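You operate a simulated robot arm through the tools that you are given. There is no shell and no other tool. Be economical: measure what you need, move in short steps, check, and stop when the job is done.

You run a simulated two-armed robot. Do the job below in one go: nothing can be reset, and whatever is moved stays where it is left.

Task
Set and lock the yellow gauge at the blue-edged pitch card's figure.
Fine: hold the gauge with one hand to free the lock, slide and lock; pass it from hand to hand into the green tray. The other gauge stays.

Only the result counts: the job must be done as asked and must still hold three seconds after the hand-in. Knocking over, shifting, dropping, spilling or breaking anything else fails it.

Robot
Two 7-joint arms with two-finger parallel grippers on one trunk, on a base that drives. Base frame: it is fixed to the floor where the robot stands at the start and does not move with it; the origin is under the middle of the robot, x ahead of it, y to its left, z up. Readings come in mm, rad, newtons and seconds.
The left shoulder is at the start at [70, 133, 1251], the right one opposite. With the tool pointing down near the work surface each hand reaches from about 100 to 640 mm from the robot's upright axis, wherever it stands, measured 20 degrees to its own side. Places, roughly: inside of the bolted green tray [500, 300, 900]; yellow gauge lock knob [500, -200, 900]; yellow gauge slide [500, 0, 900]. Payload 1.57 kg a hand.
The TCP of each hand is the grasp point between the finger pads, 30 mm short of the fingertips. In the tool frame z runs along the fingers and y along their closing line. Largest opening 80 mm; finger width 17, thickness 12; the body of the gripper, 40 by 82 mm, starts 80 mm behind the TCP.
Orientation is that of the tool frame in the base frame, as a unit quaternion [x, y, z, w]. With the fingers straight down and closing along the base's y, the tool's x points along the base's -x, its y along +y and its z along -z.

Tools
- The arms move only by the tool step_arm. It takes "left_commands", "right_commands" or both (then of equal length, played together; a hand with none holds still); each is one flat list of numbers, 7 for each row, row after row: the shift along the base's x, y, z in cm, then the turn, a rotation vector about the base's x, y, z in rad, then the opening in per cent of the stroke, from 0 (shut) to 100 (fully open). In form: [tx, ty, tz, rx, ry, rz, hand, tx, ty, tz, rx, ry, rz, hand, ...]. A call has 1 to 12 rows; each row is the pose to reach, as a shift and turn from the pose commanded when the call began. Rows are played at 5 a second. More than 50 mm and 0.15 rad between two rows, or a gripper value outside its range, and nothing of the call is played. A pose out of reach is approached as far as the arm can. The call stops where the force on the tool passes 40 N (or 10 N more than at its start, if that is more) or the arm is blocked; 0.2 s more then pass. The fingers move at their own pace (about 153 mm/s each) and stop on an object; they squeeze with about 28 N. The grip force told is the motor's: it shows also when the fingers shut on nothing. Time passes only in rows, and 0.2 s behind the last, so rows that repeat a pose let the fingers close. It gives the time, the measured TCP pose, the force on the tool (base axes), the opening and the grip force at its end, in the units of the frame above (readings bear some noise), with the torque about the TCP (base axes, N m) and any sound that the robot's microphone picked up.
- Cameras (640 x 400 px; columns grow to the right, rows downward): "scene" is now at [125.3, -19.3, 1460.1]; the picture's right is [-0.33, -0.94, 0.00], its down [-0.73, 0.26, -0.63] and it looks along [0.59, -0.21, -0.78] (base axes); focal length 250 px, centre (320, 200). "left" rides on the left gripper at [72, 7, -122] in its tool frame; the picture's right is [-0.09, 1.00, 0.00], its down [-0.84, -0.08, -0.54] and it looks along [-0.54, -0.05, 0.84] (tool axes); focal length 238 px, centre (320, 200). "right" rides on the right gripper at [72, -7, -122] in its tool frame; the picture's right is [0.09, 1.00, 0.00], its down [-0.84, 0.08, -0.54] and it looks along [-0.54, 0.05, 0.84] (tool axes); focal length 238 px, centre (320, 200).
- grab_frame(camera): a new picture of that camera. The clock stands still meanwhile.
- move_column(by): slides the trunk up (or, below 0, down) by that many mm; the arms and the scene camera ride with it, the base frame stays. It gives what a move gives, with no picture.
- base_move(legs): drives the robot by 1 to 6 legs, each [ahead, left, turn to the left] in mm, mm and rad, along the robot's own axes; the way and the turn of a leg run together, so that a leg with both is an arc; at most 1500 mm and 3.142 rad a leg. The arms and the cameras ride along, it lands a little off, and it stops where it bumps. It gives what a move gives.
- turn_head(pan, tilt): turns the head with the scene camera to pan (to the left, within 1.501 rad either way) and tilt (down, from -0.506 to 1.204), counted from straight ahead of the robot. It gives what a move gives.
- point_at(camera, pixels): for up to 12 pixels [column, row] of the newest picture of that camera ("zoom" is the newest enlarged one), the place [x, y, z] in the base frame of the surface seen there, good to about 2 mm, but the place of the scene camera against the robot may be out by one fixed shift of up to 12 mm in any direction. The clock stands still meanwhile.
- enlarge(camera, box): a new picture of the part [left, top, right, bottom] of that camera's present view, enlarged. The clock stands still meanwhile.
- hand_in(): hands the job in; it is judged then, once.

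Go step by step. Measure first, check grasps and placings, and put right what went wrong. The budget is 80 turns and 62 pictures, counting those below and the enlarged ones. Unless the task says otherwise, let go and move clear before handing in, and close with one line.

The tools are called after "Emit:" as a command line: name --argument value ..., lists and objects as JSON in quotes. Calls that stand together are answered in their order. step_arm: Moves the arms, as the interface text tells. Its arguments: {"type":"object","properties":{"left_commands":{"type":"array","items":{"type":"number"}},"right_commands":{"type":"array","items":{"type":"number"}}},"required":[]} The other tools are called the same way: move_column (by) slides the trunk up or down; base_move (legs) drives the base; turn_head (pan, tilt) turns the head that bears the scene camera; grab_frame (camera) takes a picture; point_at (camera, pixels) gives the place of the surface under pixels of a picture; enlarge (camera, box) takes an enlarged picture of a part of a camera's view; hand_in () hands the job in.

At the start:

```text
t: 0.0
left_tcp_pos: [388.2, -28.0, 1192.8]
left_tool_rot: [0.0, 1.0, 0.001, 0.0]
left_ft_force: [-0.5, -0.8, -0.5]
left_moment: [0.01, -0.02, -0.05]
left_finger_gap: 80.0
left_finger_force: 0.1
right_tcp_pos: [354.4, -406.9, 1184.5]
right_tool_rot: [0.0, 1.0, 0.0, 0.0]
right_ft_force: [-0.7, 0.1, 1.0]
right_moment: [0.02, 0.03, -0.01]
right_finger_gap: 79.9
right_finger_force: 0.1
trunk travel left (down, up): [-825.0, 115.0]
robot x, y, heading: [0.7, 0.6, 0.005]
head pan, tilt: [-0.34, 0.894]
```

scene: 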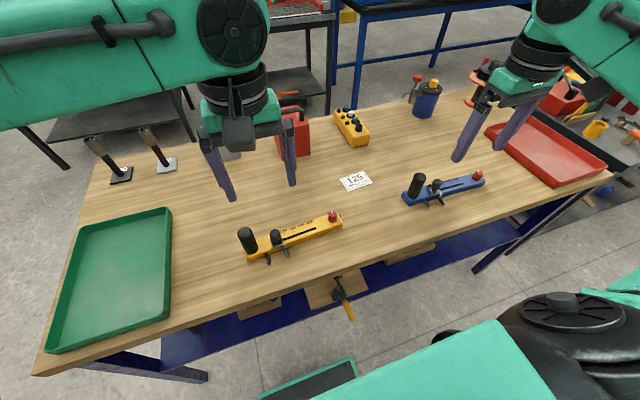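
right: 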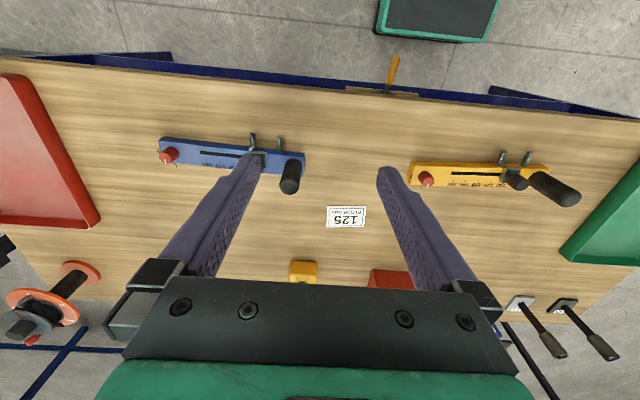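
left: 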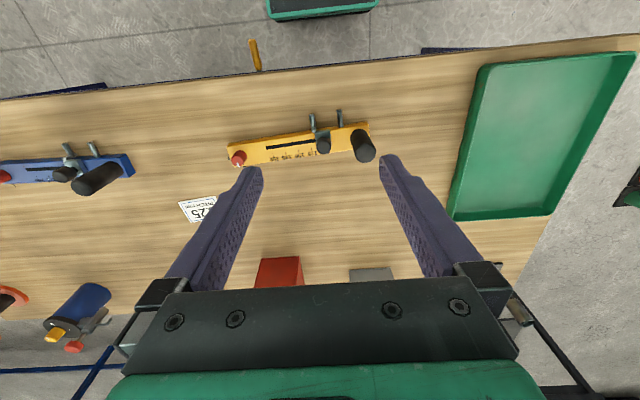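

The scene shows the yellow gauge around (290,235) and a card "125" near (356,180). I'll enlarge both to read the scale and the card.

Emit:
enlarge --camera "scene" --box '[225, 195, 355, 275]'

Emit:
point_at --camera "zoom" --pixels '[[320, 200]]'

Emit:
enlarge --camera "scene" --box '[325, 160, 390, 200]'

Emit:
enlarge --camera "left" --box '[210, 90, 390, 200]'

```text
4.92 times, centred on (290, 235) of scene
```

zoom: 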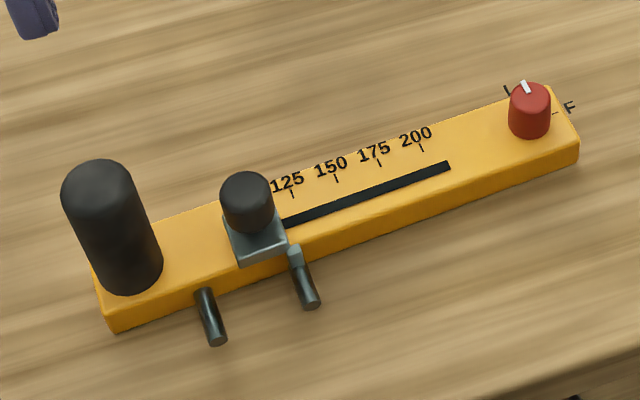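

```text
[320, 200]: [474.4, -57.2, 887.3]
```

```text
9.85 times, centred on (358, 180) of scene
```

zoom: 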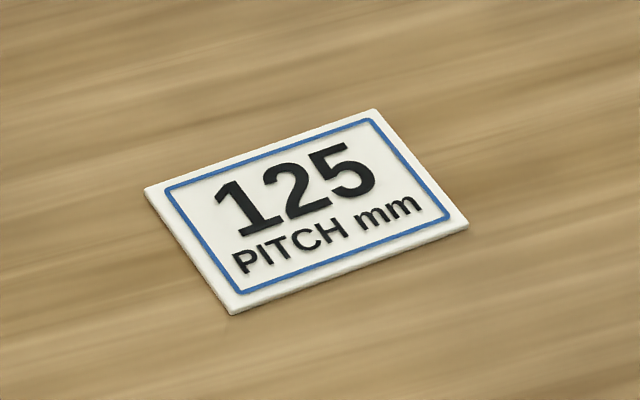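

```text
3.56 times, centred on (300, 145) of left
```

zoom: 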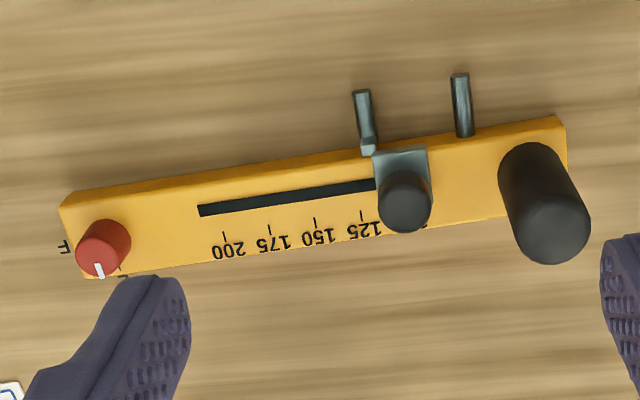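

The card reads 125 with a blue edge, and the yellow gauge's slide covers about 100. The knob pointer is at L. I'll measure the gauge in the left zoom picture.

Emit:
point_at --camera "zoom" --pixels '[[550, 228], [105, 250], [405, 205], [400, 160], [62, 208], [556, 118], [362, 92], [460, 76], [361, 212], [224, 235], [140, 195], [140, 270]]'

Emit:
point_at --camera "left" --pixels '[[455, 215], [485, 65], [632, 55], [550, 215], [550, 130], [367, 270], [284, 265]]'

```text
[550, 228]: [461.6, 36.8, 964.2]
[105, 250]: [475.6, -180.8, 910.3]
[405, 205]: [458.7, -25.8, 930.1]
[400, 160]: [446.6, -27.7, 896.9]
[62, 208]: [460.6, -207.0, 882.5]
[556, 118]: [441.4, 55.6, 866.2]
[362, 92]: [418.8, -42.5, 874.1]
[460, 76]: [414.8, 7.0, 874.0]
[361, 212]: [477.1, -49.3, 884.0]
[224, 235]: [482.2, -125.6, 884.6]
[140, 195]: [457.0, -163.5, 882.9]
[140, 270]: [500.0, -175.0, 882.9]
```

```text
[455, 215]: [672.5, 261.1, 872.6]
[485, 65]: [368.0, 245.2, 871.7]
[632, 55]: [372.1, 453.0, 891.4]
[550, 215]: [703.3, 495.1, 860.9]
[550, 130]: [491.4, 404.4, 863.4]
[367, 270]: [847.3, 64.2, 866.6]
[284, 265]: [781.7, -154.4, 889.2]
```

Gauge axis runs from the handle (461,37) to the knob (476,-181), with ticks 1:1 in mm. I'll lower both hands for a close look at the slide's index and the lock knob.

Emit:
step_arm --left_commands '[0, 0, -3, 0, 0, 0, 100, 0, 0, -6, 0, 0, 0, 100, 0, 0, -9, 0, 0, 0, 100, 0, 0, -12, 0, 0, 0, 100, 0, 0, -15, 0, 0, 0, 100, 0, 0, -18, 0, 0, 0, 100]' --right_commands '[0.5, 3.5, -3, 0, 0, 0, 100, 1, 7, -6, 0, 0, 0, 100, 1.5, 10.5, -9, 0, 0, 0, 100, 2, 14, -12, 0, 0, 0, 100, 2.5, 17.5, -14, 0, 0, 0, 100, 3, 21, -16, 0, 0, 0, 100]'

Emit:
grab_frame --camera "left"

Emit:
grab_frame --camera "right"

```text
t: 1.4
left_tcp_pos: [388.6, -26.8, 1012.1]
left_tool_rot: [0.0, 1.0, -0.002, -0.001]
left_ft_force: [0.1, 0.5, 1.0]
left_moment: [-0.01, 0.02, -0.02]
left_finger_gap: 79.8
left_finger_force: 0.0
right_tcp_pos: [388.5, -194.5, 1026.8]
right_tool_rot: [0.001, 1.0, -0.002, 0.0]
right_ft_force: [0.3, -1.9, 0.4]
right_moment: [-0.01, -0.01, -0.03]
right_finger_gap: 80.1
right_finger_force: 0.0
trunk travel left (down, up): [-825.0, 115.0]
robot x, y, heading: [-2.2, 1.4, -0.004]
head pan, tilt: [-0.34, 0.894]
```

```text
55 pictures are left
```

left: 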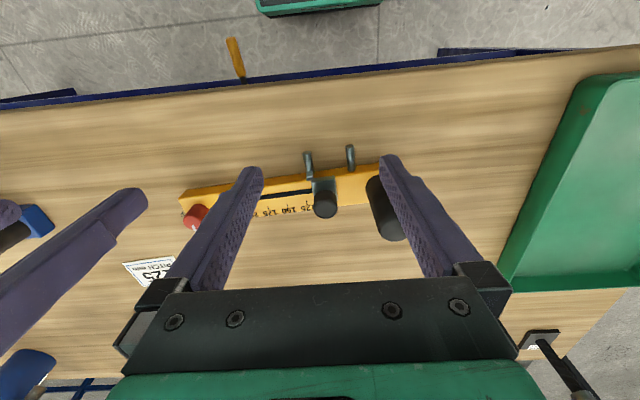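

```text
54 pictures are left
```

right: 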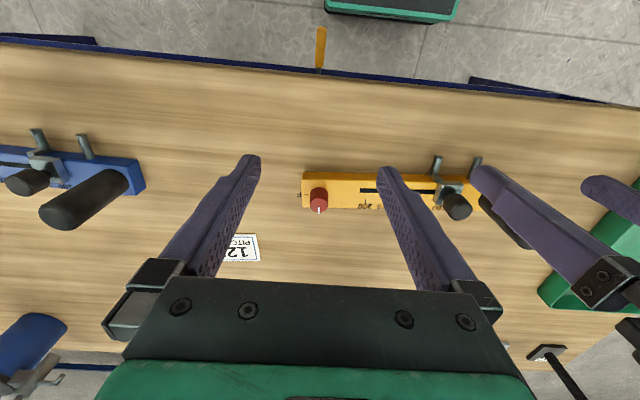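

Both views show the gauge; I'll enlarge the slide (left, ~(320,195)) and the lock knob (right, ~(317,198)).

Emit:
enlarge --camera "left" --box '[255, 140, 395, 228]'

Emit:
point_at --camera "zoom" --pixels '[[318, 250], [310, 200], [250, 300], [300, 182], [240, 75], [432, 40], [590, 260], [610, 400], [560, 210]]'

Emit:
enlarge --camera "right" --box '[290, 155, 386, 215]'

Emit:
point_at --camera "zoom" --pixels '[[200, 330], [185, 250], [95, 120], [95, 340], [500, 130], [500, 320], [60, 260], [205, 365]]'

```text
4.55 times, centred on (325, 184) of left
```

zoom: 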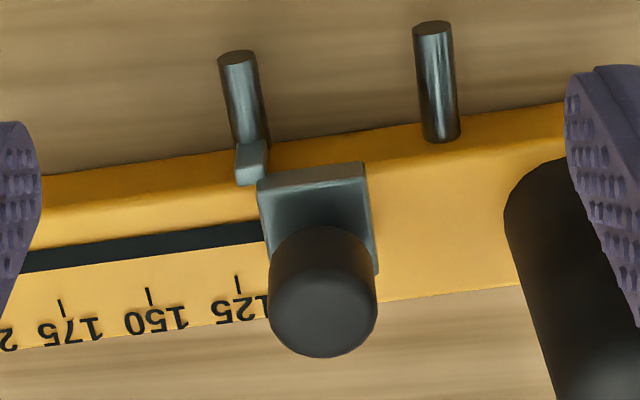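

```text
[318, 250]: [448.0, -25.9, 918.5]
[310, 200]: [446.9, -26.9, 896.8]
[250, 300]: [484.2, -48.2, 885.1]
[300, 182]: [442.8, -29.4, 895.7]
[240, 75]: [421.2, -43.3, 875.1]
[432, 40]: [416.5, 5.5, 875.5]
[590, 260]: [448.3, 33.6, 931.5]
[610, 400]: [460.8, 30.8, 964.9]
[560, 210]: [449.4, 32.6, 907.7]
```

```text
6.67 times, centred on (338, 185) of right
```

zoom: 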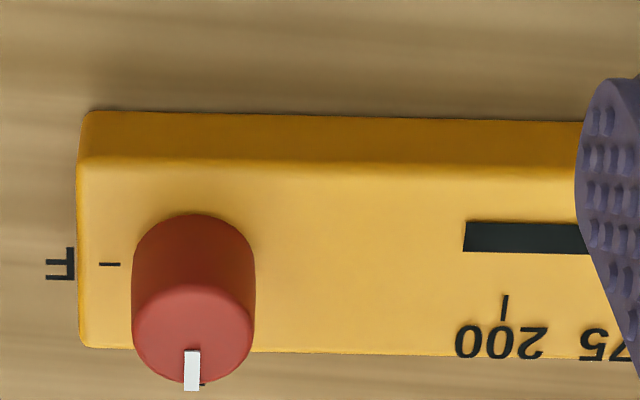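

```text
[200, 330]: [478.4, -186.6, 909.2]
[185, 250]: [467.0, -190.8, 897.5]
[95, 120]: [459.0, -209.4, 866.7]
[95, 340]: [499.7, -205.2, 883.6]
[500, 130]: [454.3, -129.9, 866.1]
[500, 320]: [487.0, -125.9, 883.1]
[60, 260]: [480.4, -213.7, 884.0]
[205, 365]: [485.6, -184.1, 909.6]
```

The slide's plate (zoom 257–375) is at about 25 mm before the 125 tick, so its centre seems to read 100. I'll look at the scale side of it from the scene camera for an index mark.

Emit:
enlarge --camera "scene" --box '[250, 215, 314, 255]'

Emit:
enlarge --camera "scene" --box '[396, 160, 492, 220]'

```text
10.00 times, centred on (282, 235) of scene
```

zoom: 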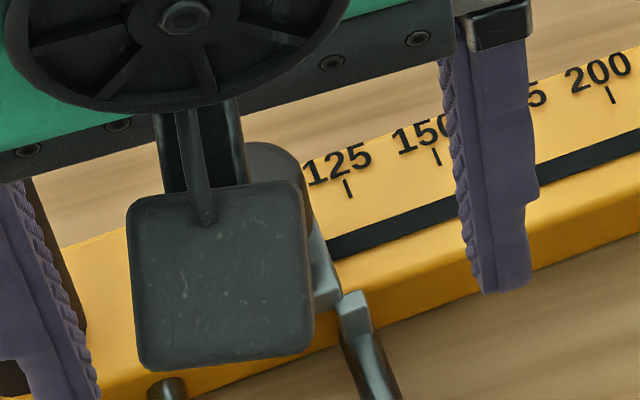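

```text
6.67 times, centred on (444, 190) of scene
```

zoom: 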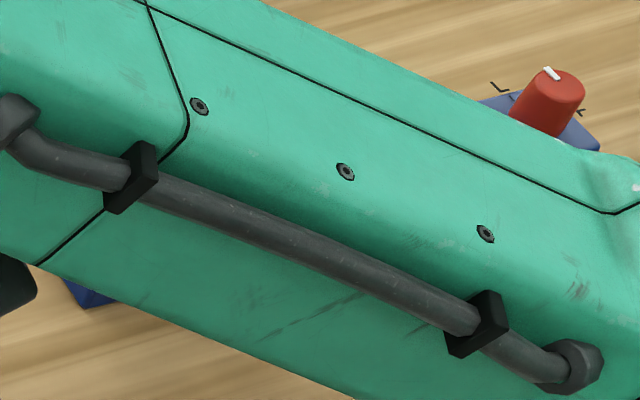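

The scene view is blocked by the arm, so I'll turn both hands a quarter turn (cameras to the outside, fingers closing along x) above the handle and lock knob. That should show the slide from the side.

Emit:
step_arm --left_commands '[0.6, 0.5, 1, 0, 0, -0.143, 100, 1.3, 1.1, 2, 0, 0, -0.286, 100, 2, 1.7, 2, 0, 0, -0.429, 100, 2.7, 2.2, 2, 0, 0, -0.572, 100, 3.3, 2.8, 2, 0, 0, -0.715, 100, 4, 3.3, 2, 0, 0, -0.858, 100, 4.6, 3.9, 2, 0, 0, -1.0, 100, 5.3, 4.4, 2, 0, 0, -1.143, 100, 6, 5, 2, 0, 0, -1.286, 100, 6.6, 5.6, 2, 0, 0, -1.429, 100, 7.3, 6.1, 2, 0, 0, -1.57, 100, 7.3, 6.1, 2, 0, 0, -1.57, 100]' --right_commands '[0.8, 0, 0, 0, 0, 0.143, 100, 1.6, 0, 0, 0, 0, 0.286, 100, 2.4, 0.1, 0, 0, 0, 0.429, 100, 3.3, 0.2, 0, 0, 0, 0.572, 100, 4.1, 0.3, 0, 0, 0, 0.715, 100, 4.9, 0.4, 0, 0, 0, 0.858, 100, 5.7, 0.4, 0, 0, 0, 1.0, 100, 6.5, 0.5, 0, 0, 0, 1.143, 100, 7.3, 0.6, 0, 0, 0, 1.286, 100, 8.2, 0.7, 0, 0, 0, 1.429, 100, 9, 0.7, 0, 0, 0, 1.57, 100, 9, 0.7, 0, 0, 0, 1.57, 100]'

Emit:
grab_frame --camera "left"

Emit:
grab_frame --camera "right"

```text
t: 4.0
left_tcp_pos: [462.0, 34.0, 1034.1]
left_tool_rot: [0.707, 0.707, 0.001, 0.0]
left_ft_force: [0.0, 1.0, 0.2]
left_moment: [-0.02, 0.0, 0.02]
left_finger_gap: 79.8
left_finger_force: 0.0
right_tcp_pos: [475.8, -189.1, 1025.4]
right_tool_rot: [0.708, -0.706, 0.0, 0.0]
right_ft_force: [0.2, -0.8, -0.9]
right_moment: [0.0, -0.01, 0.03]
right_finger_gap: 80.3
right_finger_force: 0.1
trunk travel left (down, up): [-825.0, 115.0]
robot x, y, heading: [-2.8, 1.7, 0.0]
head pan, tilt: [-0.34, 0.894]
```

```text
49 pictures are left
```

left: 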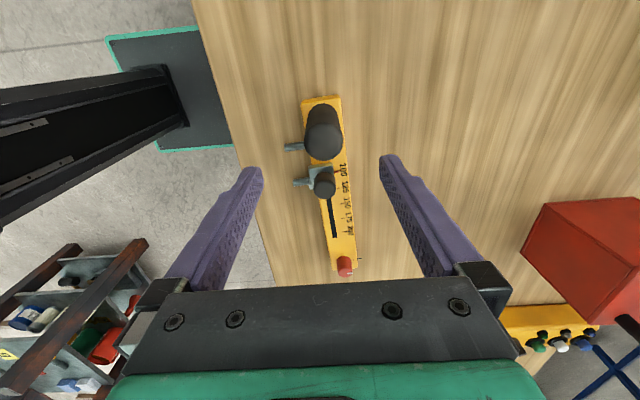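

```text
48 pictures are left
```

right: 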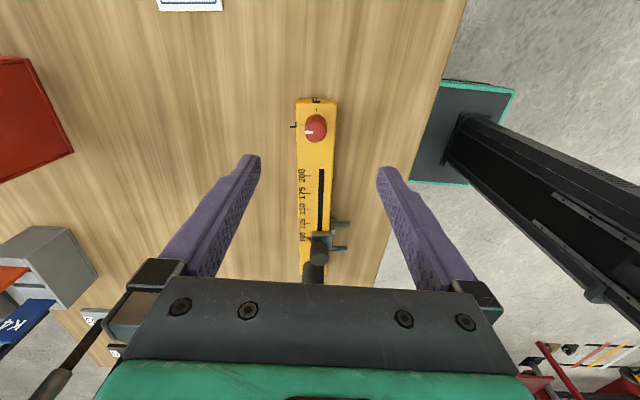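

Now the 100 label is visible too; I'll enlarge the slide from both sides and measure the handle and knob.

Emit:
enlarge --camera "left" --box '[280, 95, 376, 215]'

Emit:
point_at --camera "left" --pixels '[[325, 140], [309, 138], [341, 138], [325, 188], [316, 188], [333, 188], [345, 266]]'

Emit:
enlarge --camera "right" --box '[280, 160, 380, 260]'

Emit:
point_at --camera "right" --pixels '[[315, 132], [306, 130], [326, 130], [316, 139], [301, 104], [336, 104]]'

```text
3.33 times, centred on (328, 155) of left
```

zoom: 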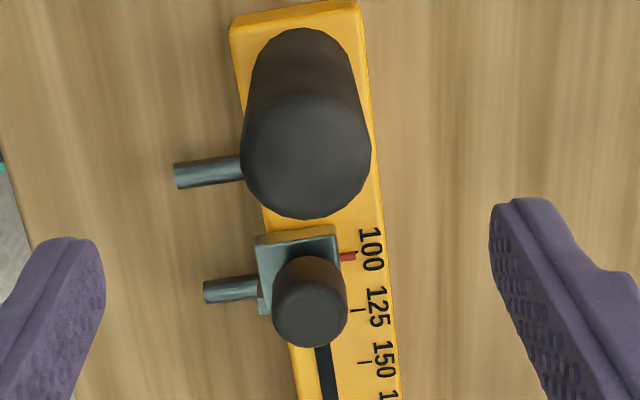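

```text
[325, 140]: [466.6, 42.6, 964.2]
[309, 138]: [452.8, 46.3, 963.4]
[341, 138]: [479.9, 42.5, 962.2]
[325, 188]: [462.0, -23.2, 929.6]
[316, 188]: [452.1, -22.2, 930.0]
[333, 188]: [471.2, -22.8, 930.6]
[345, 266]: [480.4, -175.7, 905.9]
```

```text
4.00 times, centred on (330, 210) of right
```

zoom: 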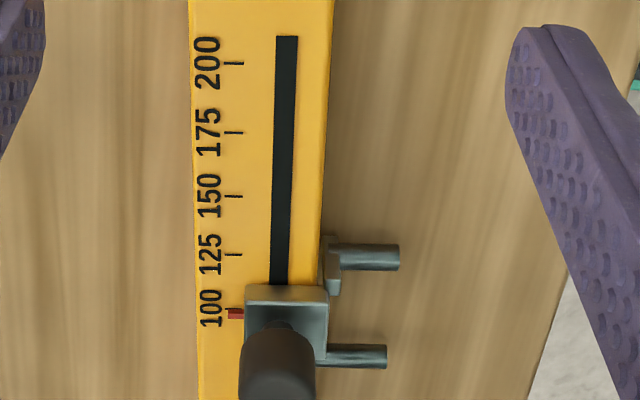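

```text
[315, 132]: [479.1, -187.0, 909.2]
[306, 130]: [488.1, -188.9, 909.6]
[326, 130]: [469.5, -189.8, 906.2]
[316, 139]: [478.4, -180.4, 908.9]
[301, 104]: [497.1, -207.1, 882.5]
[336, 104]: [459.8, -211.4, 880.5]
```

The slide's red index sits on the 100 tick now, so it must move 25 mm to 125. The handle centre is about (465.5,39), so I'll lower the left hand onto it and close.

Emit:
step_arm --left_commands '[0.35, 0.4, -3, 0, 0, 0, 100, 0.35, 0.4, -6, 0, 0, 0, 100, 0.35, 0.4, -9.6, 0, 0, 0, 100, 0.35, 0.4, -9.6, 0, 0, 0, 60, 0.35, 0.4, -9.6, 0, 0, 0, 40, 0.35, 0.4, -9.6, 0, 0, 0, 20, 0.35, 0.4, -9.6, 0, 0, 0, 0, 0.35, 0.4, -9.6, 0, 0, 0, 0]'

Emit:
grab_frame --camera "right"

Emit:
point_at --camera "right" --pixels '[[315, 132], [306, 130], [326, 130], [316, 139], [316, 120]]'

```text
t: 5.8
left_tcp_pos: [466.2, 34.5, 939.1]
left_tool_rot: [0.708, 0.707, 0.0, -0.001]
left_ft_force: [-1.9, 0.6, -0.6]
left_moment: [-0.19, 0.09, -0.3]
left_finger_gap: 33.5
left_finger_force: 28.4
right_tcp_pos: [474.8, -189.1, 1026.8]
right_tool_rot: [-0.706, 0.708, 0.0, 0.0]
right_ft_force: [-0.5, 0.1, 0.7]
right_moment: [0.0, 0.01, 0.02]
right_finger_gap: 80.2
right_finger_force: 0.0
trunk travel left (down, up): [-825.0, 115.0]
robot x, y, heading: [1.9, 3.1, 0.002]
head pan, tilt: [-0.34, 0.894]
```

```text
45 pictures are left
```

right: 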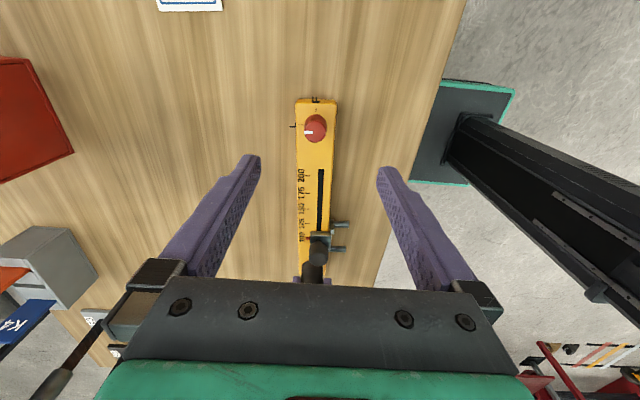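

```text
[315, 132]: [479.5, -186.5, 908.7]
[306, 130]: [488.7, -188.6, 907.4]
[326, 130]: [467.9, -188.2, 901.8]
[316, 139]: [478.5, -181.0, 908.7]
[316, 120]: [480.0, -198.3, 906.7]
```

The left hand holds the handle (gap 33.5, 28 N). The lock knob centre is about (478.5,-188), so I'll lower the right hand onto it and close.

Emit:
step_arm --right_commands '[0.35, 0.1, -3.5, 0, 0, 0, 100, 0.35, 0.1, -7, 0, 0, 0, 100, 0.35, 0.1, -10.8, 0, 0, 0, 100, 0.35, 0.1, -10.8, 0, 0, 0, 60, 0.35, 0.1, -10.8, 0, 0, 0, 40, 0.35, 0.1, -10.8, 0, 0, 0, 20, 0.35, 0.1, -10.8, 0, 0, 0, 0, 0.35, 0.1, -10.8, 0, 0, 0, 0]'

Emit:
enlarge --camera "right" --box '[240, 90, 400, 190]'

```text
t: 7.6
left_tcp_pos: [467.2, 35.3, 939.3]
left_tool_rot: [0.706, 0.708, 0.0, 0.0]
left_ft_force: [-3.4, 1.9, 0.6]
left_moment: [0.16, 0.24, -0.35]
left_finger_gap: 33.3
left_finger_force: 28.0
right_tcp_pos: [476.7, -188.1, 917.3]
right_tool_rot: [-0.707, 0.707, 0.0, 0.0]
right_ft_force: [3.3, -1.5, 0.2]
right_moment: [-0.16, -0.13, -0.08]
right_finger_gap: 22.8
right_finger_force: 28.0
trunk travel left (down, up): [-825.0, 115.0]
robot x, y, heading: [3.3, 2.2, -0.002]
head pan, tilt: [-0.34, 0.894]
```

```text
4.00 times, centred on (320, 140) of right
```

zoom: 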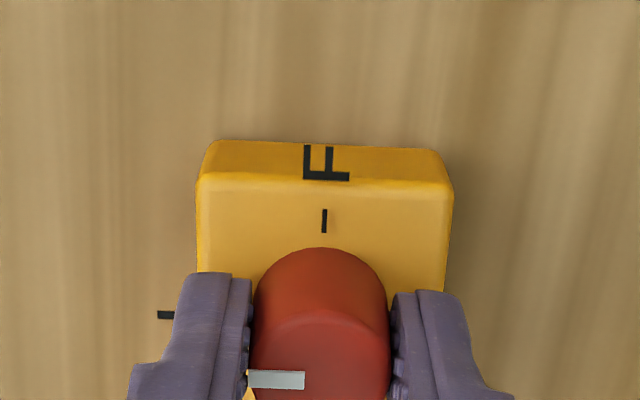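

The knob is gripped (gap 22.8). Its pointer faces +x (L) and F lies toward -y, so I'll turn it clockwise by a quarter turn.

Emit:
step_arm --right_commands '[0, 0, 0, 0, 0, -0.143, 0, 0, 0, 0, 0, 0, -0.286, 0, 0, 0, 0, 0, 0, -0.429, 0, 0, 0, 0, 0, 0, -0.572, 0, 0, 0, 0, 0, 0, -0.715, 0, 0, 0, 0, 0, 0, -0.858, 0, 0, 0, 0, 0, 0, -1.0, 0, 0, 0, 0, 0, 0, -1.143, 0, 0, 0, 0, 0, 0, -1.286, 0, 0, 0, 0, 0, 0, -1.429, 0, 0, 0, 0, 0, 0, -1.57, 0]'

Emit:
grab_frame --camera "right"

```text
t: 10.0
left_tcp_pos: [466.6, 35.4, 939.2]
left_tool_rot: [0.707, 0.707, 0.0, 0.001]
left_ft_force: [1.4, -3.3, -0.2]
left_moment: [0.04, 0.08, 0.05]
left_finger_gap: 33.3
left_finger_force: 27.7
right_tcp_pos: [477.2, -186.9, 917.8]
right_tool_rot: [0.001, 1.0, 0.0, 0.0]
right_ft_force: [-1.0, 5.5, 4.4]
right_moment: [0.16, -0.02, 0.0]
right_finger_gap: 22.8
right_finger_force: 28.0
trunk travel left (down, up): [-825.0, 115.0]
robot x, y, heading: [0.5, 1.1, -0.001]
head pan, tilt: [-0.34, 0.894]
```

```text
43 pictures are left
```

right: 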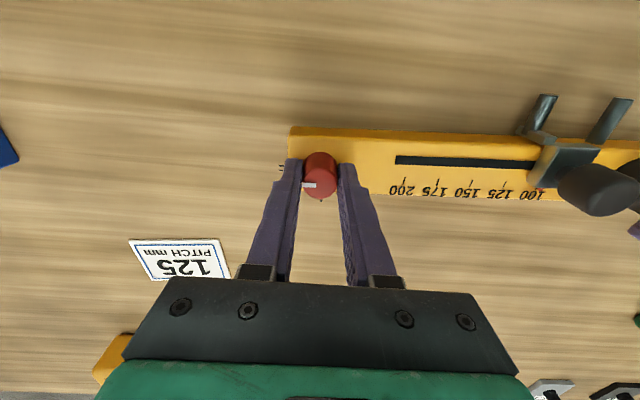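

The pointer (right picture, ~(309,185)) now points to F. I'll release, rise, turn back and head for the slide knob.

Emit:
step_arm --right_commands '[0, 0, 0, 0, 0, 0, 100, 0, 0, 3, 0, 0, 0.143, 100, 0, 0, 6, 0, 0, 0.286, 100, 0, 0, 8, 0, 0, 0.429, 100, 0, 1, 8, 0, 0, 0.572, 100, 0, 2, 8, 0, 0, 0.715, 100, 0, 3, 8, 0, 0, 0.858, 100, -0.3, 4, 8, 0, 0, 1.0, 100, -0.6, 5, 8, 0, 0, 1.143, 100, -0.9, 6, 8, 0, 0, 1.286, 100, -1.2, 7, 8, 0, 0, 1.429, 100, -1.5, 8.5, 8, 0, 0, 1.57, 100]'

Emit:
step_arm --right_commands '[0, 1.5, 0, 0.12, 0, 0, 100, 0, 3, 0, 0.24, 0, 0, 100, 0, 4.5, 0, 0.35, 0, 0, 100]'

Emit:
grab_frame --camera "right"

Emit:
grab_frame --camera "left"

```text
t: 12.6
left_tcp_pos: [466.4, 34.5, 939.6]
left_tool_rot: [0.707, 0.708, -0.001, 0.0]
left_ft_force: [-0.4, 0.2, 0.5]
left_moment: [0.04, -0.08, -0.08]
left_finger_gap: 33.9
left_finger_force: 28.2
right_tcp_pos: [461.7, -103.0, 998.4]
right_tool_rot: [0.708, -0.707, 0.0, 0.0]
right_ft_force: [0.6, 0.5, -0.1]
right_moment: [-0.02, -0.01, 0.03]
right_finger_gap: 79.8
right_finger_force: 0.1
trunk travel left (down, up): [-825.0, 115.0]
robot x, y, heading: [-2.1, 2.3, 0.003]
head pan, tilt: [-0.34, 0.894]
```

```text
t: 13.4
left_tcp_pos: [467.1, 34.1, 938.6]
left_tool_rot: [0.706, 0.708, 0.0, 0.0]
left_ft_force: [0.7, 0.3, 0.3]
left_moment: [-0.01, -0.07, -0.05]
left_finger_gap: 33.3
left_finger_force: 28.5
right_tcp_pos: [461.2, -59.2, 998.2]
right_tool_rot: [0.697, -0.695, -0.125, -0.124]
right_ft_force: [0.0, -0.7, 0.8]
right_moment: [0.03, -0.03, 0.0]
right_finger_gap: 79.9
right_finger_force: 0.0
trunk travel left (down, up): [-825.0, 115.0]
robot x, y, heading: [0.7, 2.5, -0.003]
head pan, tilt: [-0.34, 0.894]
```

```text
42 pictures are left
```

right: 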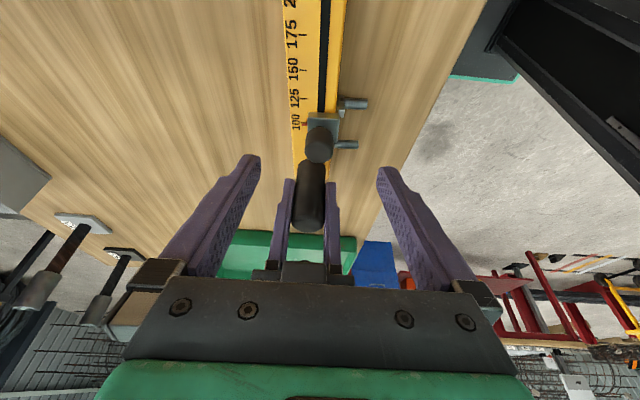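

```text
41 pictures are left
```

left: 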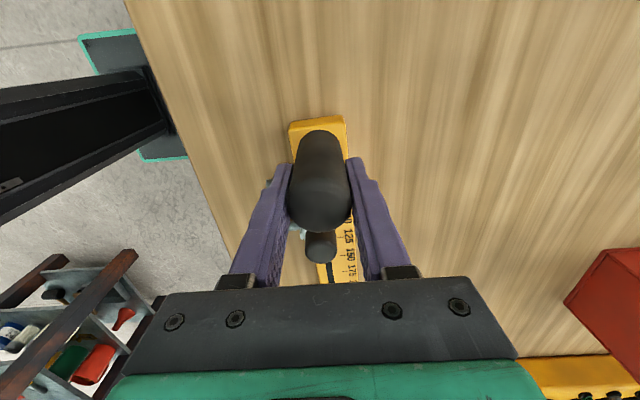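

Right picture shows the slide knob at about (319,140). I'll measure it before descending.

Emit:
point_at --camera "right" --pixels '[[319, 152], [309, 152], [330, 152], [319, 145], [319, 160]]'

Emit:
step_arm --right_commands '[0.1, 1.3, -3, 0, 0, 0, 100, 0.1, 2.8, -6.6, 0, 0, 0, 100]'

Emit:
grab_frame --camera "right"

```text
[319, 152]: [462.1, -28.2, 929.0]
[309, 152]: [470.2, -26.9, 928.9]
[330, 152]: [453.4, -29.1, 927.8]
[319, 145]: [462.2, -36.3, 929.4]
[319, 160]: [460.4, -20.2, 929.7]
```

```text
t: 14.0
left_tcp_pos: [466.4, 34.9, 940.3]
left_tool_rot: [0.706, 0.708, 0.0, -0.001]
left_ft_force: [-0.7, 0.1, 0.2]
left_moment: [0.02, -0.04, -0.04]
left_finger_gap: 33.7
left_finger_force: 27.9
right_tcp_pos: [461.5, -29.0, 931.6]
right_tool_rot: [-0.696, 0.697, 0.123, 0.123]
right_ft_force: [-0.3, 0.8, -0.9]
right_moment: [0.03, -0.03, -0.01]
right_finger_gap: 80.1
right_finger_force: 0.0
trunk travel left (down, up): [-825.0, 115.0]
robot x, y, heading: [5.0, -1.9, -0.004]
head pan, tilt: [-0.34, 0.894]
```

```text
40 pictures are left
```

right: 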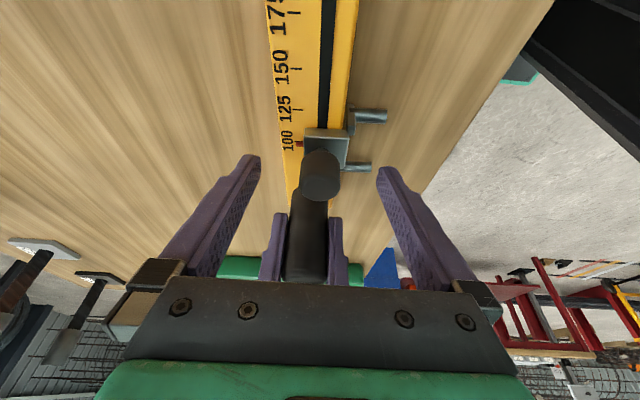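

The hand straddles the slide knob with no contact. I'll close on it and then check the view.

Emit:
step_arm --right_commands '[0, 0, 0, 0, 0, 0, 60, 0, 0, 0, 0, 0, 0, 35, 0, 0, 0, 0, 0, 0, 15, 0, 0, 0, 0, 0, 0, 0, 0, 0, 0, 0, 0, 0, 0]'

Emit:
enlarge --camera "right" --box '[256, 60, 384, 140]'

Emit:
point_at --camera "zoom" --pixels '[[212, 248], [210, 40], [345, 60], [352, 300]]'

```text
t: 15.2
left_tcp_pos: [466.0, 34.8, 938.3]
left_tool_rot: [0.707, 0.707, 0.0, -0.001]
left_ft_force: [-5.4, 0.6, 4.5]
left_moment: [0.02, 0.15, -0.04]
left_finger_gap: 33.9
left_finger_force: 28.4
right_tcp_pos: [460.8, -28.4, 931.6]
right_tool_rot: [-0.696, 0.697, 0.123, 0.123]
right_ft_force: [5.4, 1.2, -0.6]
right_moment: [0.11, -0.21, -0.07]
right_finger_gap: 24.9
right_finger_force: 28.0
trunk travel left (down, up): [-825.0, 115.0]
robot x, y, heading: [-2.3, 1.7, -0.0]
head pan, tilt: [-0.34, 0.894]
```

```text
5.00 times, centred on (320, 100) of right
```

zoom: 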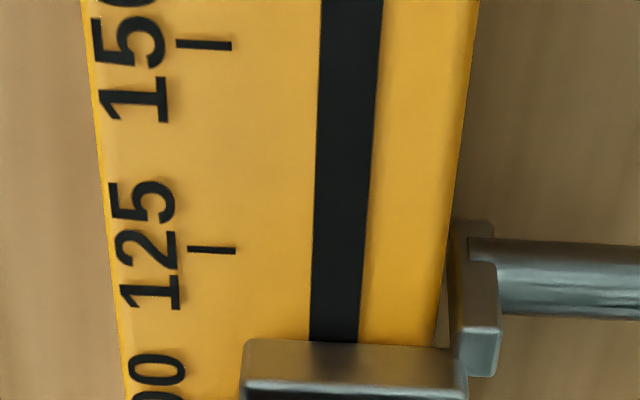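

```text
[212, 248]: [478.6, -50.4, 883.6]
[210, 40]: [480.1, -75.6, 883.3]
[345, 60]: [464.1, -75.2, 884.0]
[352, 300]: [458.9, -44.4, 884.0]
```

The slide is gripped (gap 24.9). I'll move it 25 mm along the gauge axis (dx +1.6, dy -25 mm) in small rows.

Emit:
step_arm --right_commands '[0.03, -0.5, 0, 0, 0, 0, 0, 0.06, -1.0, 0, 0, 0, 0, 0, 0.1, -1.5, 0, 0, 0, 0, 0, 0.13, -2.0, 0, 0, 0, 0, 0, 0.16, -2.5, 0, 0, 0, 0, 0, 0.16, -2.5, 0, 0, 0, 0, 0]'

Emit:
grab_frame --camera "right"

Emit:
enlarge --camera "left" --box '[290, 200, 386, 290]'

Emit:
enlarge --camera "right" --box '[256, 80, 384, 160]'

```text
t: 16.6
left_tcp_pos: [466.2, 35.6, 938.9]
left_tool_rot: [0.707, 0.708, 0.0, -0.001]
left_ft_force: [11.5, -2.4, -6.2]
left_moment: [-0.21, -0.15, 0.29]
left_finger_gap: 33.6
left_finger_force: 28.0
right_tcp_pos: [463.4, -55.1, 930.7]
right_tool_rot: [0.696, -0.696, -0.123, -0.124]
right_ft_force: [-13.9, 1.7, 12.1]
right_moment: [0.28, 0.32, 0.17]
right_finger_gap: 25.4
right_finger_force: 28.0
trunk travel left (down, up): [-825.0, 115.0]
robot x, y, heading: [-1.4, -0.1, -0.002]
head pan, tilt: [-0.34, 0.894]
```

```text
38 pictures are left
```

right: 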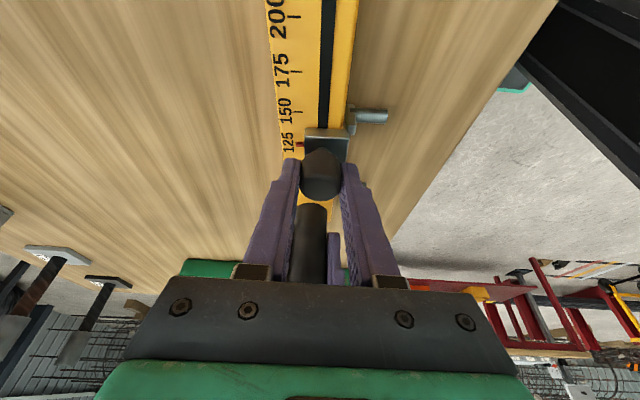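

```text
4.44 times, centred on (338, 245) of left
```

zoom: 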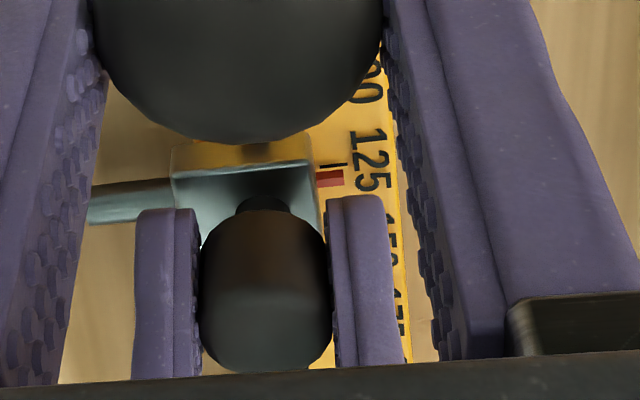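

```text
5.00 times, centred on (320, 120) of right
```

zoom: 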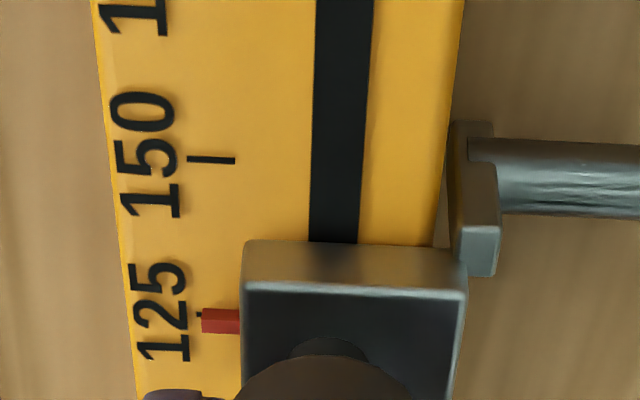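

The right zoom shows the 125 tick at (199,313) and the red index at (222,320), while the left view shows the opposite parallax. I'll quantify with points from both.

Emit:
point_at --camera "zoom" --pixels '[[199, 313], [205, 320], [222, 312], [222, 320], [222, 328], [190, 159], [212, 159], [230, 159], [300, 290], [400, 290], [420, 250]]'

Emit:
enlarge --camera "left" --box '[346, 215, 378, 235]'

Emit:
enlarge --camera "right" --box '[280, 132, 312, 152]'

```text
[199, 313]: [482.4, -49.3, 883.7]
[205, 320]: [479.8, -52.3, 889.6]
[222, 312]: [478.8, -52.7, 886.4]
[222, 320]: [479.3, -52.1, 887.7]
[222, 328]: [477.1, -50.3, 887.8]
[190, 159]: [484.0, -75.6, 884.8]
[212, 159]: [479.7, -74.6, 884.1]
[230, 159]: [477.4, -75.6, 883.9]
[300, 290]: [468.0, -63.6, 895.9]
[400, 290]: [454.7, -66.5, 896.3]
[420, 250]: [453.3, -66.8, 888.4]
```

```text
16.00 times, centred on (362, 225) of left
```

zoom: 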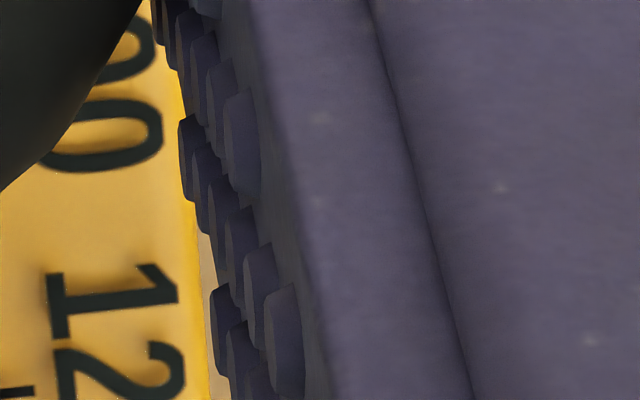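

```text
16.00 times, centred on (296, 142) of right
```

zoom: 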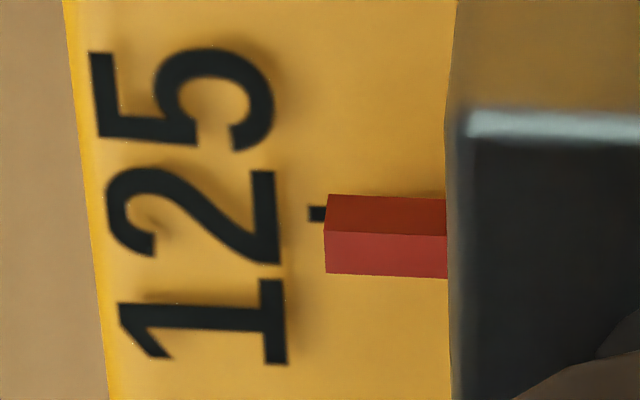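

The index is within ~0.5 mm of the 125 tick. I'll take the left-side view at the tick to cancel the parallax.

Emit:
enlarge --camera "left" --box '[326, 227, 358, 247]'

Emit:
point_at --camera "zoom" --pixels '[[320, 200], [400, 200], [100, 200]]'

```text
16.00 times, centred on (342, 237) of left
```

zoom: 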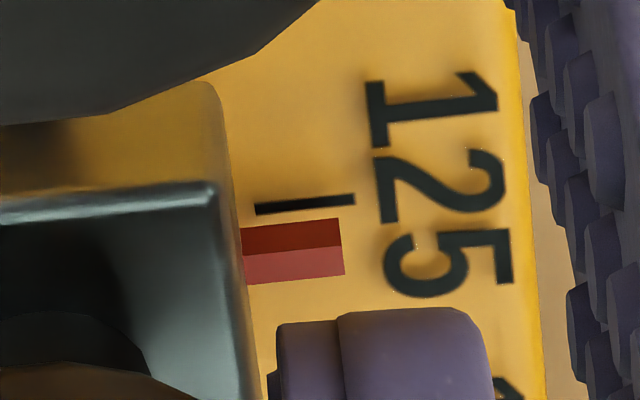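

```text
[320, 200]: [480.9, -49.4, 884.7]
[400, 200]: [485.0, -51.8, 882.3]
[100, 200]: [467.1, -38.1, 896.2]
```

Combining both views (right shows the index 0.1 mm toward 100, left 2.7 mm toward 150, block floating ~1.6 mm), the index is truly ~1.2 mm past 125. I'll nudge it back 1.2 mm and relieve the side force.

Emit:
step_arm --right_commands '[-0.05, 0.06, 0, 0, 0, 0, 0, -0.1, 0.12, 0, 0, 0, 0, 0, -0.1, 0.12, 0, 0, 0, 0, 0]'

Emit:
enlarge --camera "left" --box '[326, 227, 358, 247]'

Emit:
enlarge --camera "right" --box '[280, 132, 312, 152]'

```text
t: 17.4
left_tcp_pos: [467.2, 35.7, 939.6]
left_tool_rot: [0.707, 0.708, 0.0, -0.002]
left_ft_force: [5.9, 1.2, -2.3]
left_moment: [0.22, -0.14, 0.24]
left_finger_gap: 33.8
left_finger_force: 29.0
right_tcp_pos: [464.0, -55.4, 931.0]
right_tool_rot: [-0.695, 0.698, 0.122, 0.122]
right_ft_force: [-9.3, -0.4, 5.2]
right_moment: [0.11, 0.21, 0.04]
right_finger_gap: 25.2
right_finger_force: 28.0
trunk travel left (down, up): [-825.0, 115.0]
robot x, y, heading: [-1.4, -0.7, -0.001]
head pan, tilt: [-0.34, 0.894]
```

```text
16.00 times, centred on (342, 237) of left
```

zoom: 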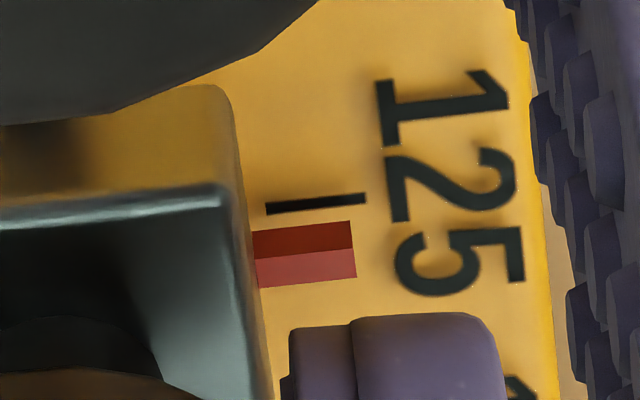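

```text
16.00 times, centred on (296, 142) of right
```

zoom: 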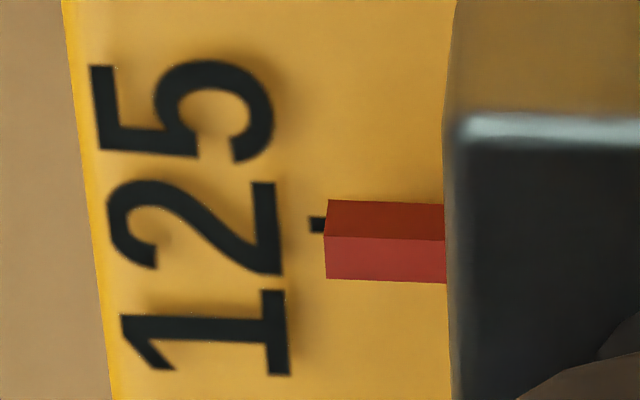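

The index barely changed relative to the tick (left tick 203/red edge 223; right tick 224/edge 200), so it still sits ~1.4 mm past 125. I'll nudge by another 1.5 mm toward 100 with settling time.

Emit:
step_arm --right_commands '[-0.05, 0.08, 0, 0, 0, 0, 0, -0.06, 0.16, 0, 0, 0, 0, 0, -0.06, 0.16, 0, 0, 0, 0, 0, -0.06, 0.16, 0, 0, 0, 0, 0, -0.06, 0.16, 0, 0, 0, 0, 0]'

Emit:
enlarge --camera "left" --box '[326, 227, 358, 247]'

Emit:
enlarge --camera "right" --box '[280, 132, 312, 152]'

```text
t: 18.6
left_tcp_pos: [467.1, 34.8, 939.4]
left_tool_rot: [0.707, 0.707, 0.0, 0.001]
left_ft_force: [0.0, 4.7, 2.9]
left_moment: [0.53, 0.15, 0.16]
left_finger_gap: 33.3
left_finger_force: 28.6
right_tcp_pos: [464.8, -53.3, 933.2]
right_tool_rot: [-0.696, 0.696, 0.123, 0.123]
right_ft_force: [-2.2, -2.9, -1.3]
right_moment: [-0.39, -0.14, 0.01]
right_finger_gap: 24.7
right_finger_force: 28.3
trunk travel left (down, up): [-825.0, 115.0]
robot x, y, heading: [1.6, 0.6, 0.001]
head pan, tilt: [-0.34, 0.894]
```

```text
16.00 times, centred on (342, 237) of left
```

zoom: 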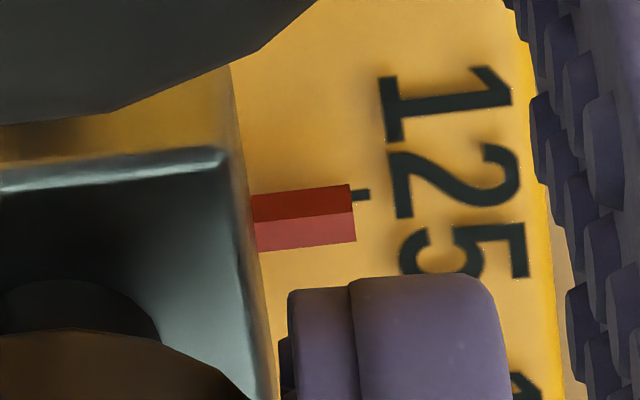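

```text
16.00 times, centred on (296, 142) of right
```

zoom: 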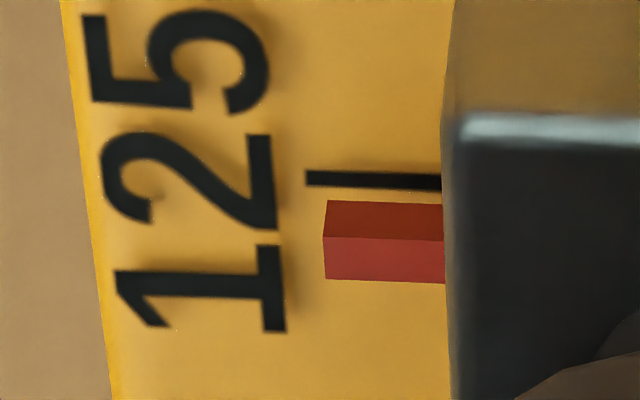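

Now the pair of views (right +2.5 mm, left +0.35 mm) puts the index ~1.1 mm short of 125: stick-slip. I'll nudge 0.9 mm the other way.

Emit:
step_arm --right_commands '[0, -0.05, 0, 0, 0, 0, 0, 0, -0.09, 0, 0, 0, 0, 0, 0, -0.09, 0, 0, 0, 0, 0, 0, -0.09, 0, 0, 0, 0, 0]'

Emit:
enlarge --camera "left" --box '[326, 227, 358, 247]'

Emit:
enlarge --camera "right" --box '[280, 132, 312, 152]'

```text
t: 19.6
left_tcp_pos: [467.4, 34.9, 939.6]
left_tool_rot: [0.706, 0.708, 0.0, 0.001]
left_ft_force: [6.1, 1.0, 2.5]
left_moment: [-0.29, 0.19, 0.21]
left_finger_gap: 33.2
left_finger_force: 27.7
right_tcp_pos: [465.6, -52.8, 931.5]
right_tool_rot: [-0.696, 0.696, 0.125, 0.122]
right_ft_force: [-6.8, -0.5, -0.6]
right_moment: [-0.06, -0.08, 0.03]
right_finger_gap: 24.9
right_finger_force: 28.1
trunk travel left (down, up): [-825.0, 115.0]
robot x, y, heading: [-4.1, -0.7, 0.0]
head pan, tilt: [-0.34, 0.894]
```

```text
16.00 times, centred on (342, 237) of left
```

zoom: 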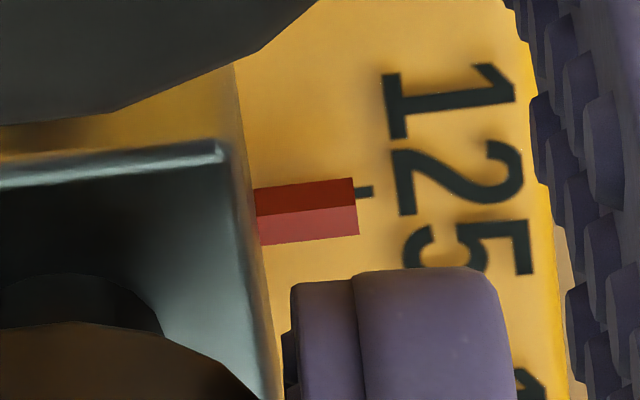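

```text
16.00 times, centred on (296, 142) of right
```

zoom: 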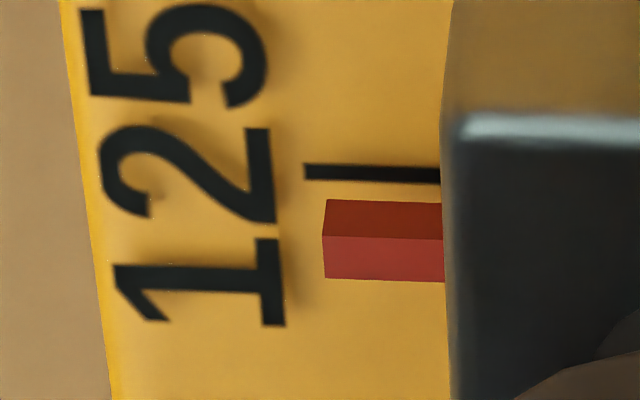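

The slide even crept a little further toward 100, so there is a lag. I'll hold still for two seconds and look again.

Emit:
step_arm --right_commands '[0, 0, 0, 0, 0, 0, 0, 0, 0, 0, 0, 0, 0, 0, 0, 0, 0, 0, 0, 0, 0, 0, 0, 0, 0, 0, 0, 0, 0, 0, 0, 0, 0, 0, 0, 0, 0, 0, 0, 0, 0, 0, 0, 0, 0, 0, 0, 0, 0, 0, 0, 0, 0, 0, 0, 0]'

Emit:
enlarge --camera "right" --box '[280, 132, 312, 152]'

```text
t: 21.4
left_tcp_pos: [467.0, 35.7, 939.2]
left_tool_rot: [0.707, 0.707, -0.001, 0.0]
left_ft_force: [3.6, 0.2, 9.9]
left_moment: [0.01, -0.23, -0.01]
left_finger_gap: 33.3
left_finger_force: 28.1
right_tcp_pos: [465.2, -53.8, 931.8]
right_tool_rot: [-0.696, 0.697, 0.122, 0.123]
right_ft_force: [-2.1, 0.8, -1.4]
right_moment: [0.01, 0.13, 0.0]
right_finger_gap: 25.0
right_finger_force: 27.6
trunk travel left (down, up): [-825.0, 115.0]
robot x, y, heading: [0.2, -0.5, -0.003]
head pan, tilt: [-0.34, 0.894]
```

```text
16.00 times, centred on (296, 142) of right
```

zoom: 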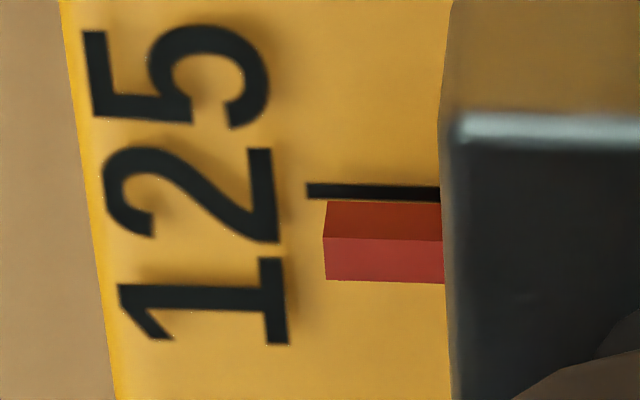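

With time it moved back: tick 191, edge 201 gives about 0.45 mm short. I'll hold again to see where it settles.

Emit:
step_arm --right_commands '[0, 0, 0, 0, 0, 0, 0, 0, 0, 0, 0, 0, 0, 0, 0, 0, 0, 0, 0, 0, 0, 0, 0, 0, 0, 0, 0, 0, 0, 0, 0, 0, 0, 0, 0, 0, 0, 0, 0, 0, 0, 0, 0, 0, 0, 0, 0, 0, 0, 0, 0, 0, 0, 0, 0, 0]'

Emit:
enlarge --camera "right" --box '[280, 132, 312, 152]'

Emit:
enlarge --camera "left" --box '[326, 227, 358, 247]'

```text
t: 23.2
left_tcp_pos: [467.1, 34.6, 939.2]
left_tool_rot: [0.707, 0.708, 0.0, 0.0]
left_ft_force: [1.9, 1.3, 12.4]
left_moment: [0.05, -0.34, -0.08]
left_finger_gap: 33.6
left_finger_force: 27.9
right_tcp_pos: [465.2, -53.4, 931.6]
right_tool_rot: [-0.696, 0.697, 0.123, 0.124]
right_ft_force: [3.1, -0.1, -2.3]
right_moment: [-0.1, -0.03, -0.06]
right_finger_gap: 25.1
right_finger_force: 28.1
trunk travel left (down, up): [-825.0, 115.0]
robot x, y, heading: [-0.4, -0.2, 0.002]
head pan, tilt: [-0.34, 0.894]
```

```text
16.00 times, centred on (296, 142) of right
```

zoom: 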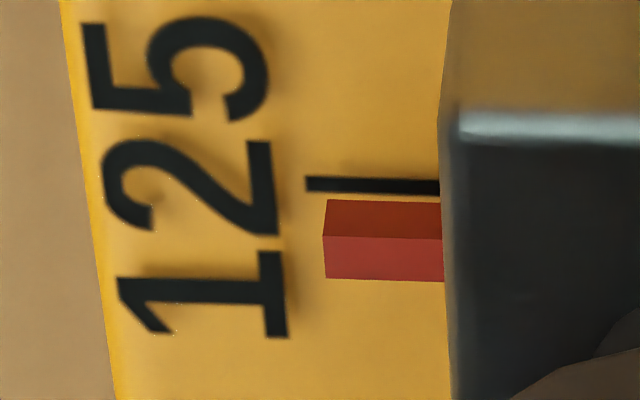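

```text
16.00 times, centred on (342, 237) of left
```

zoom: 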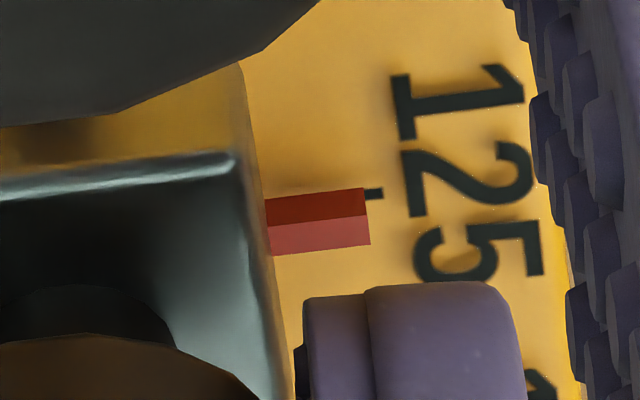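

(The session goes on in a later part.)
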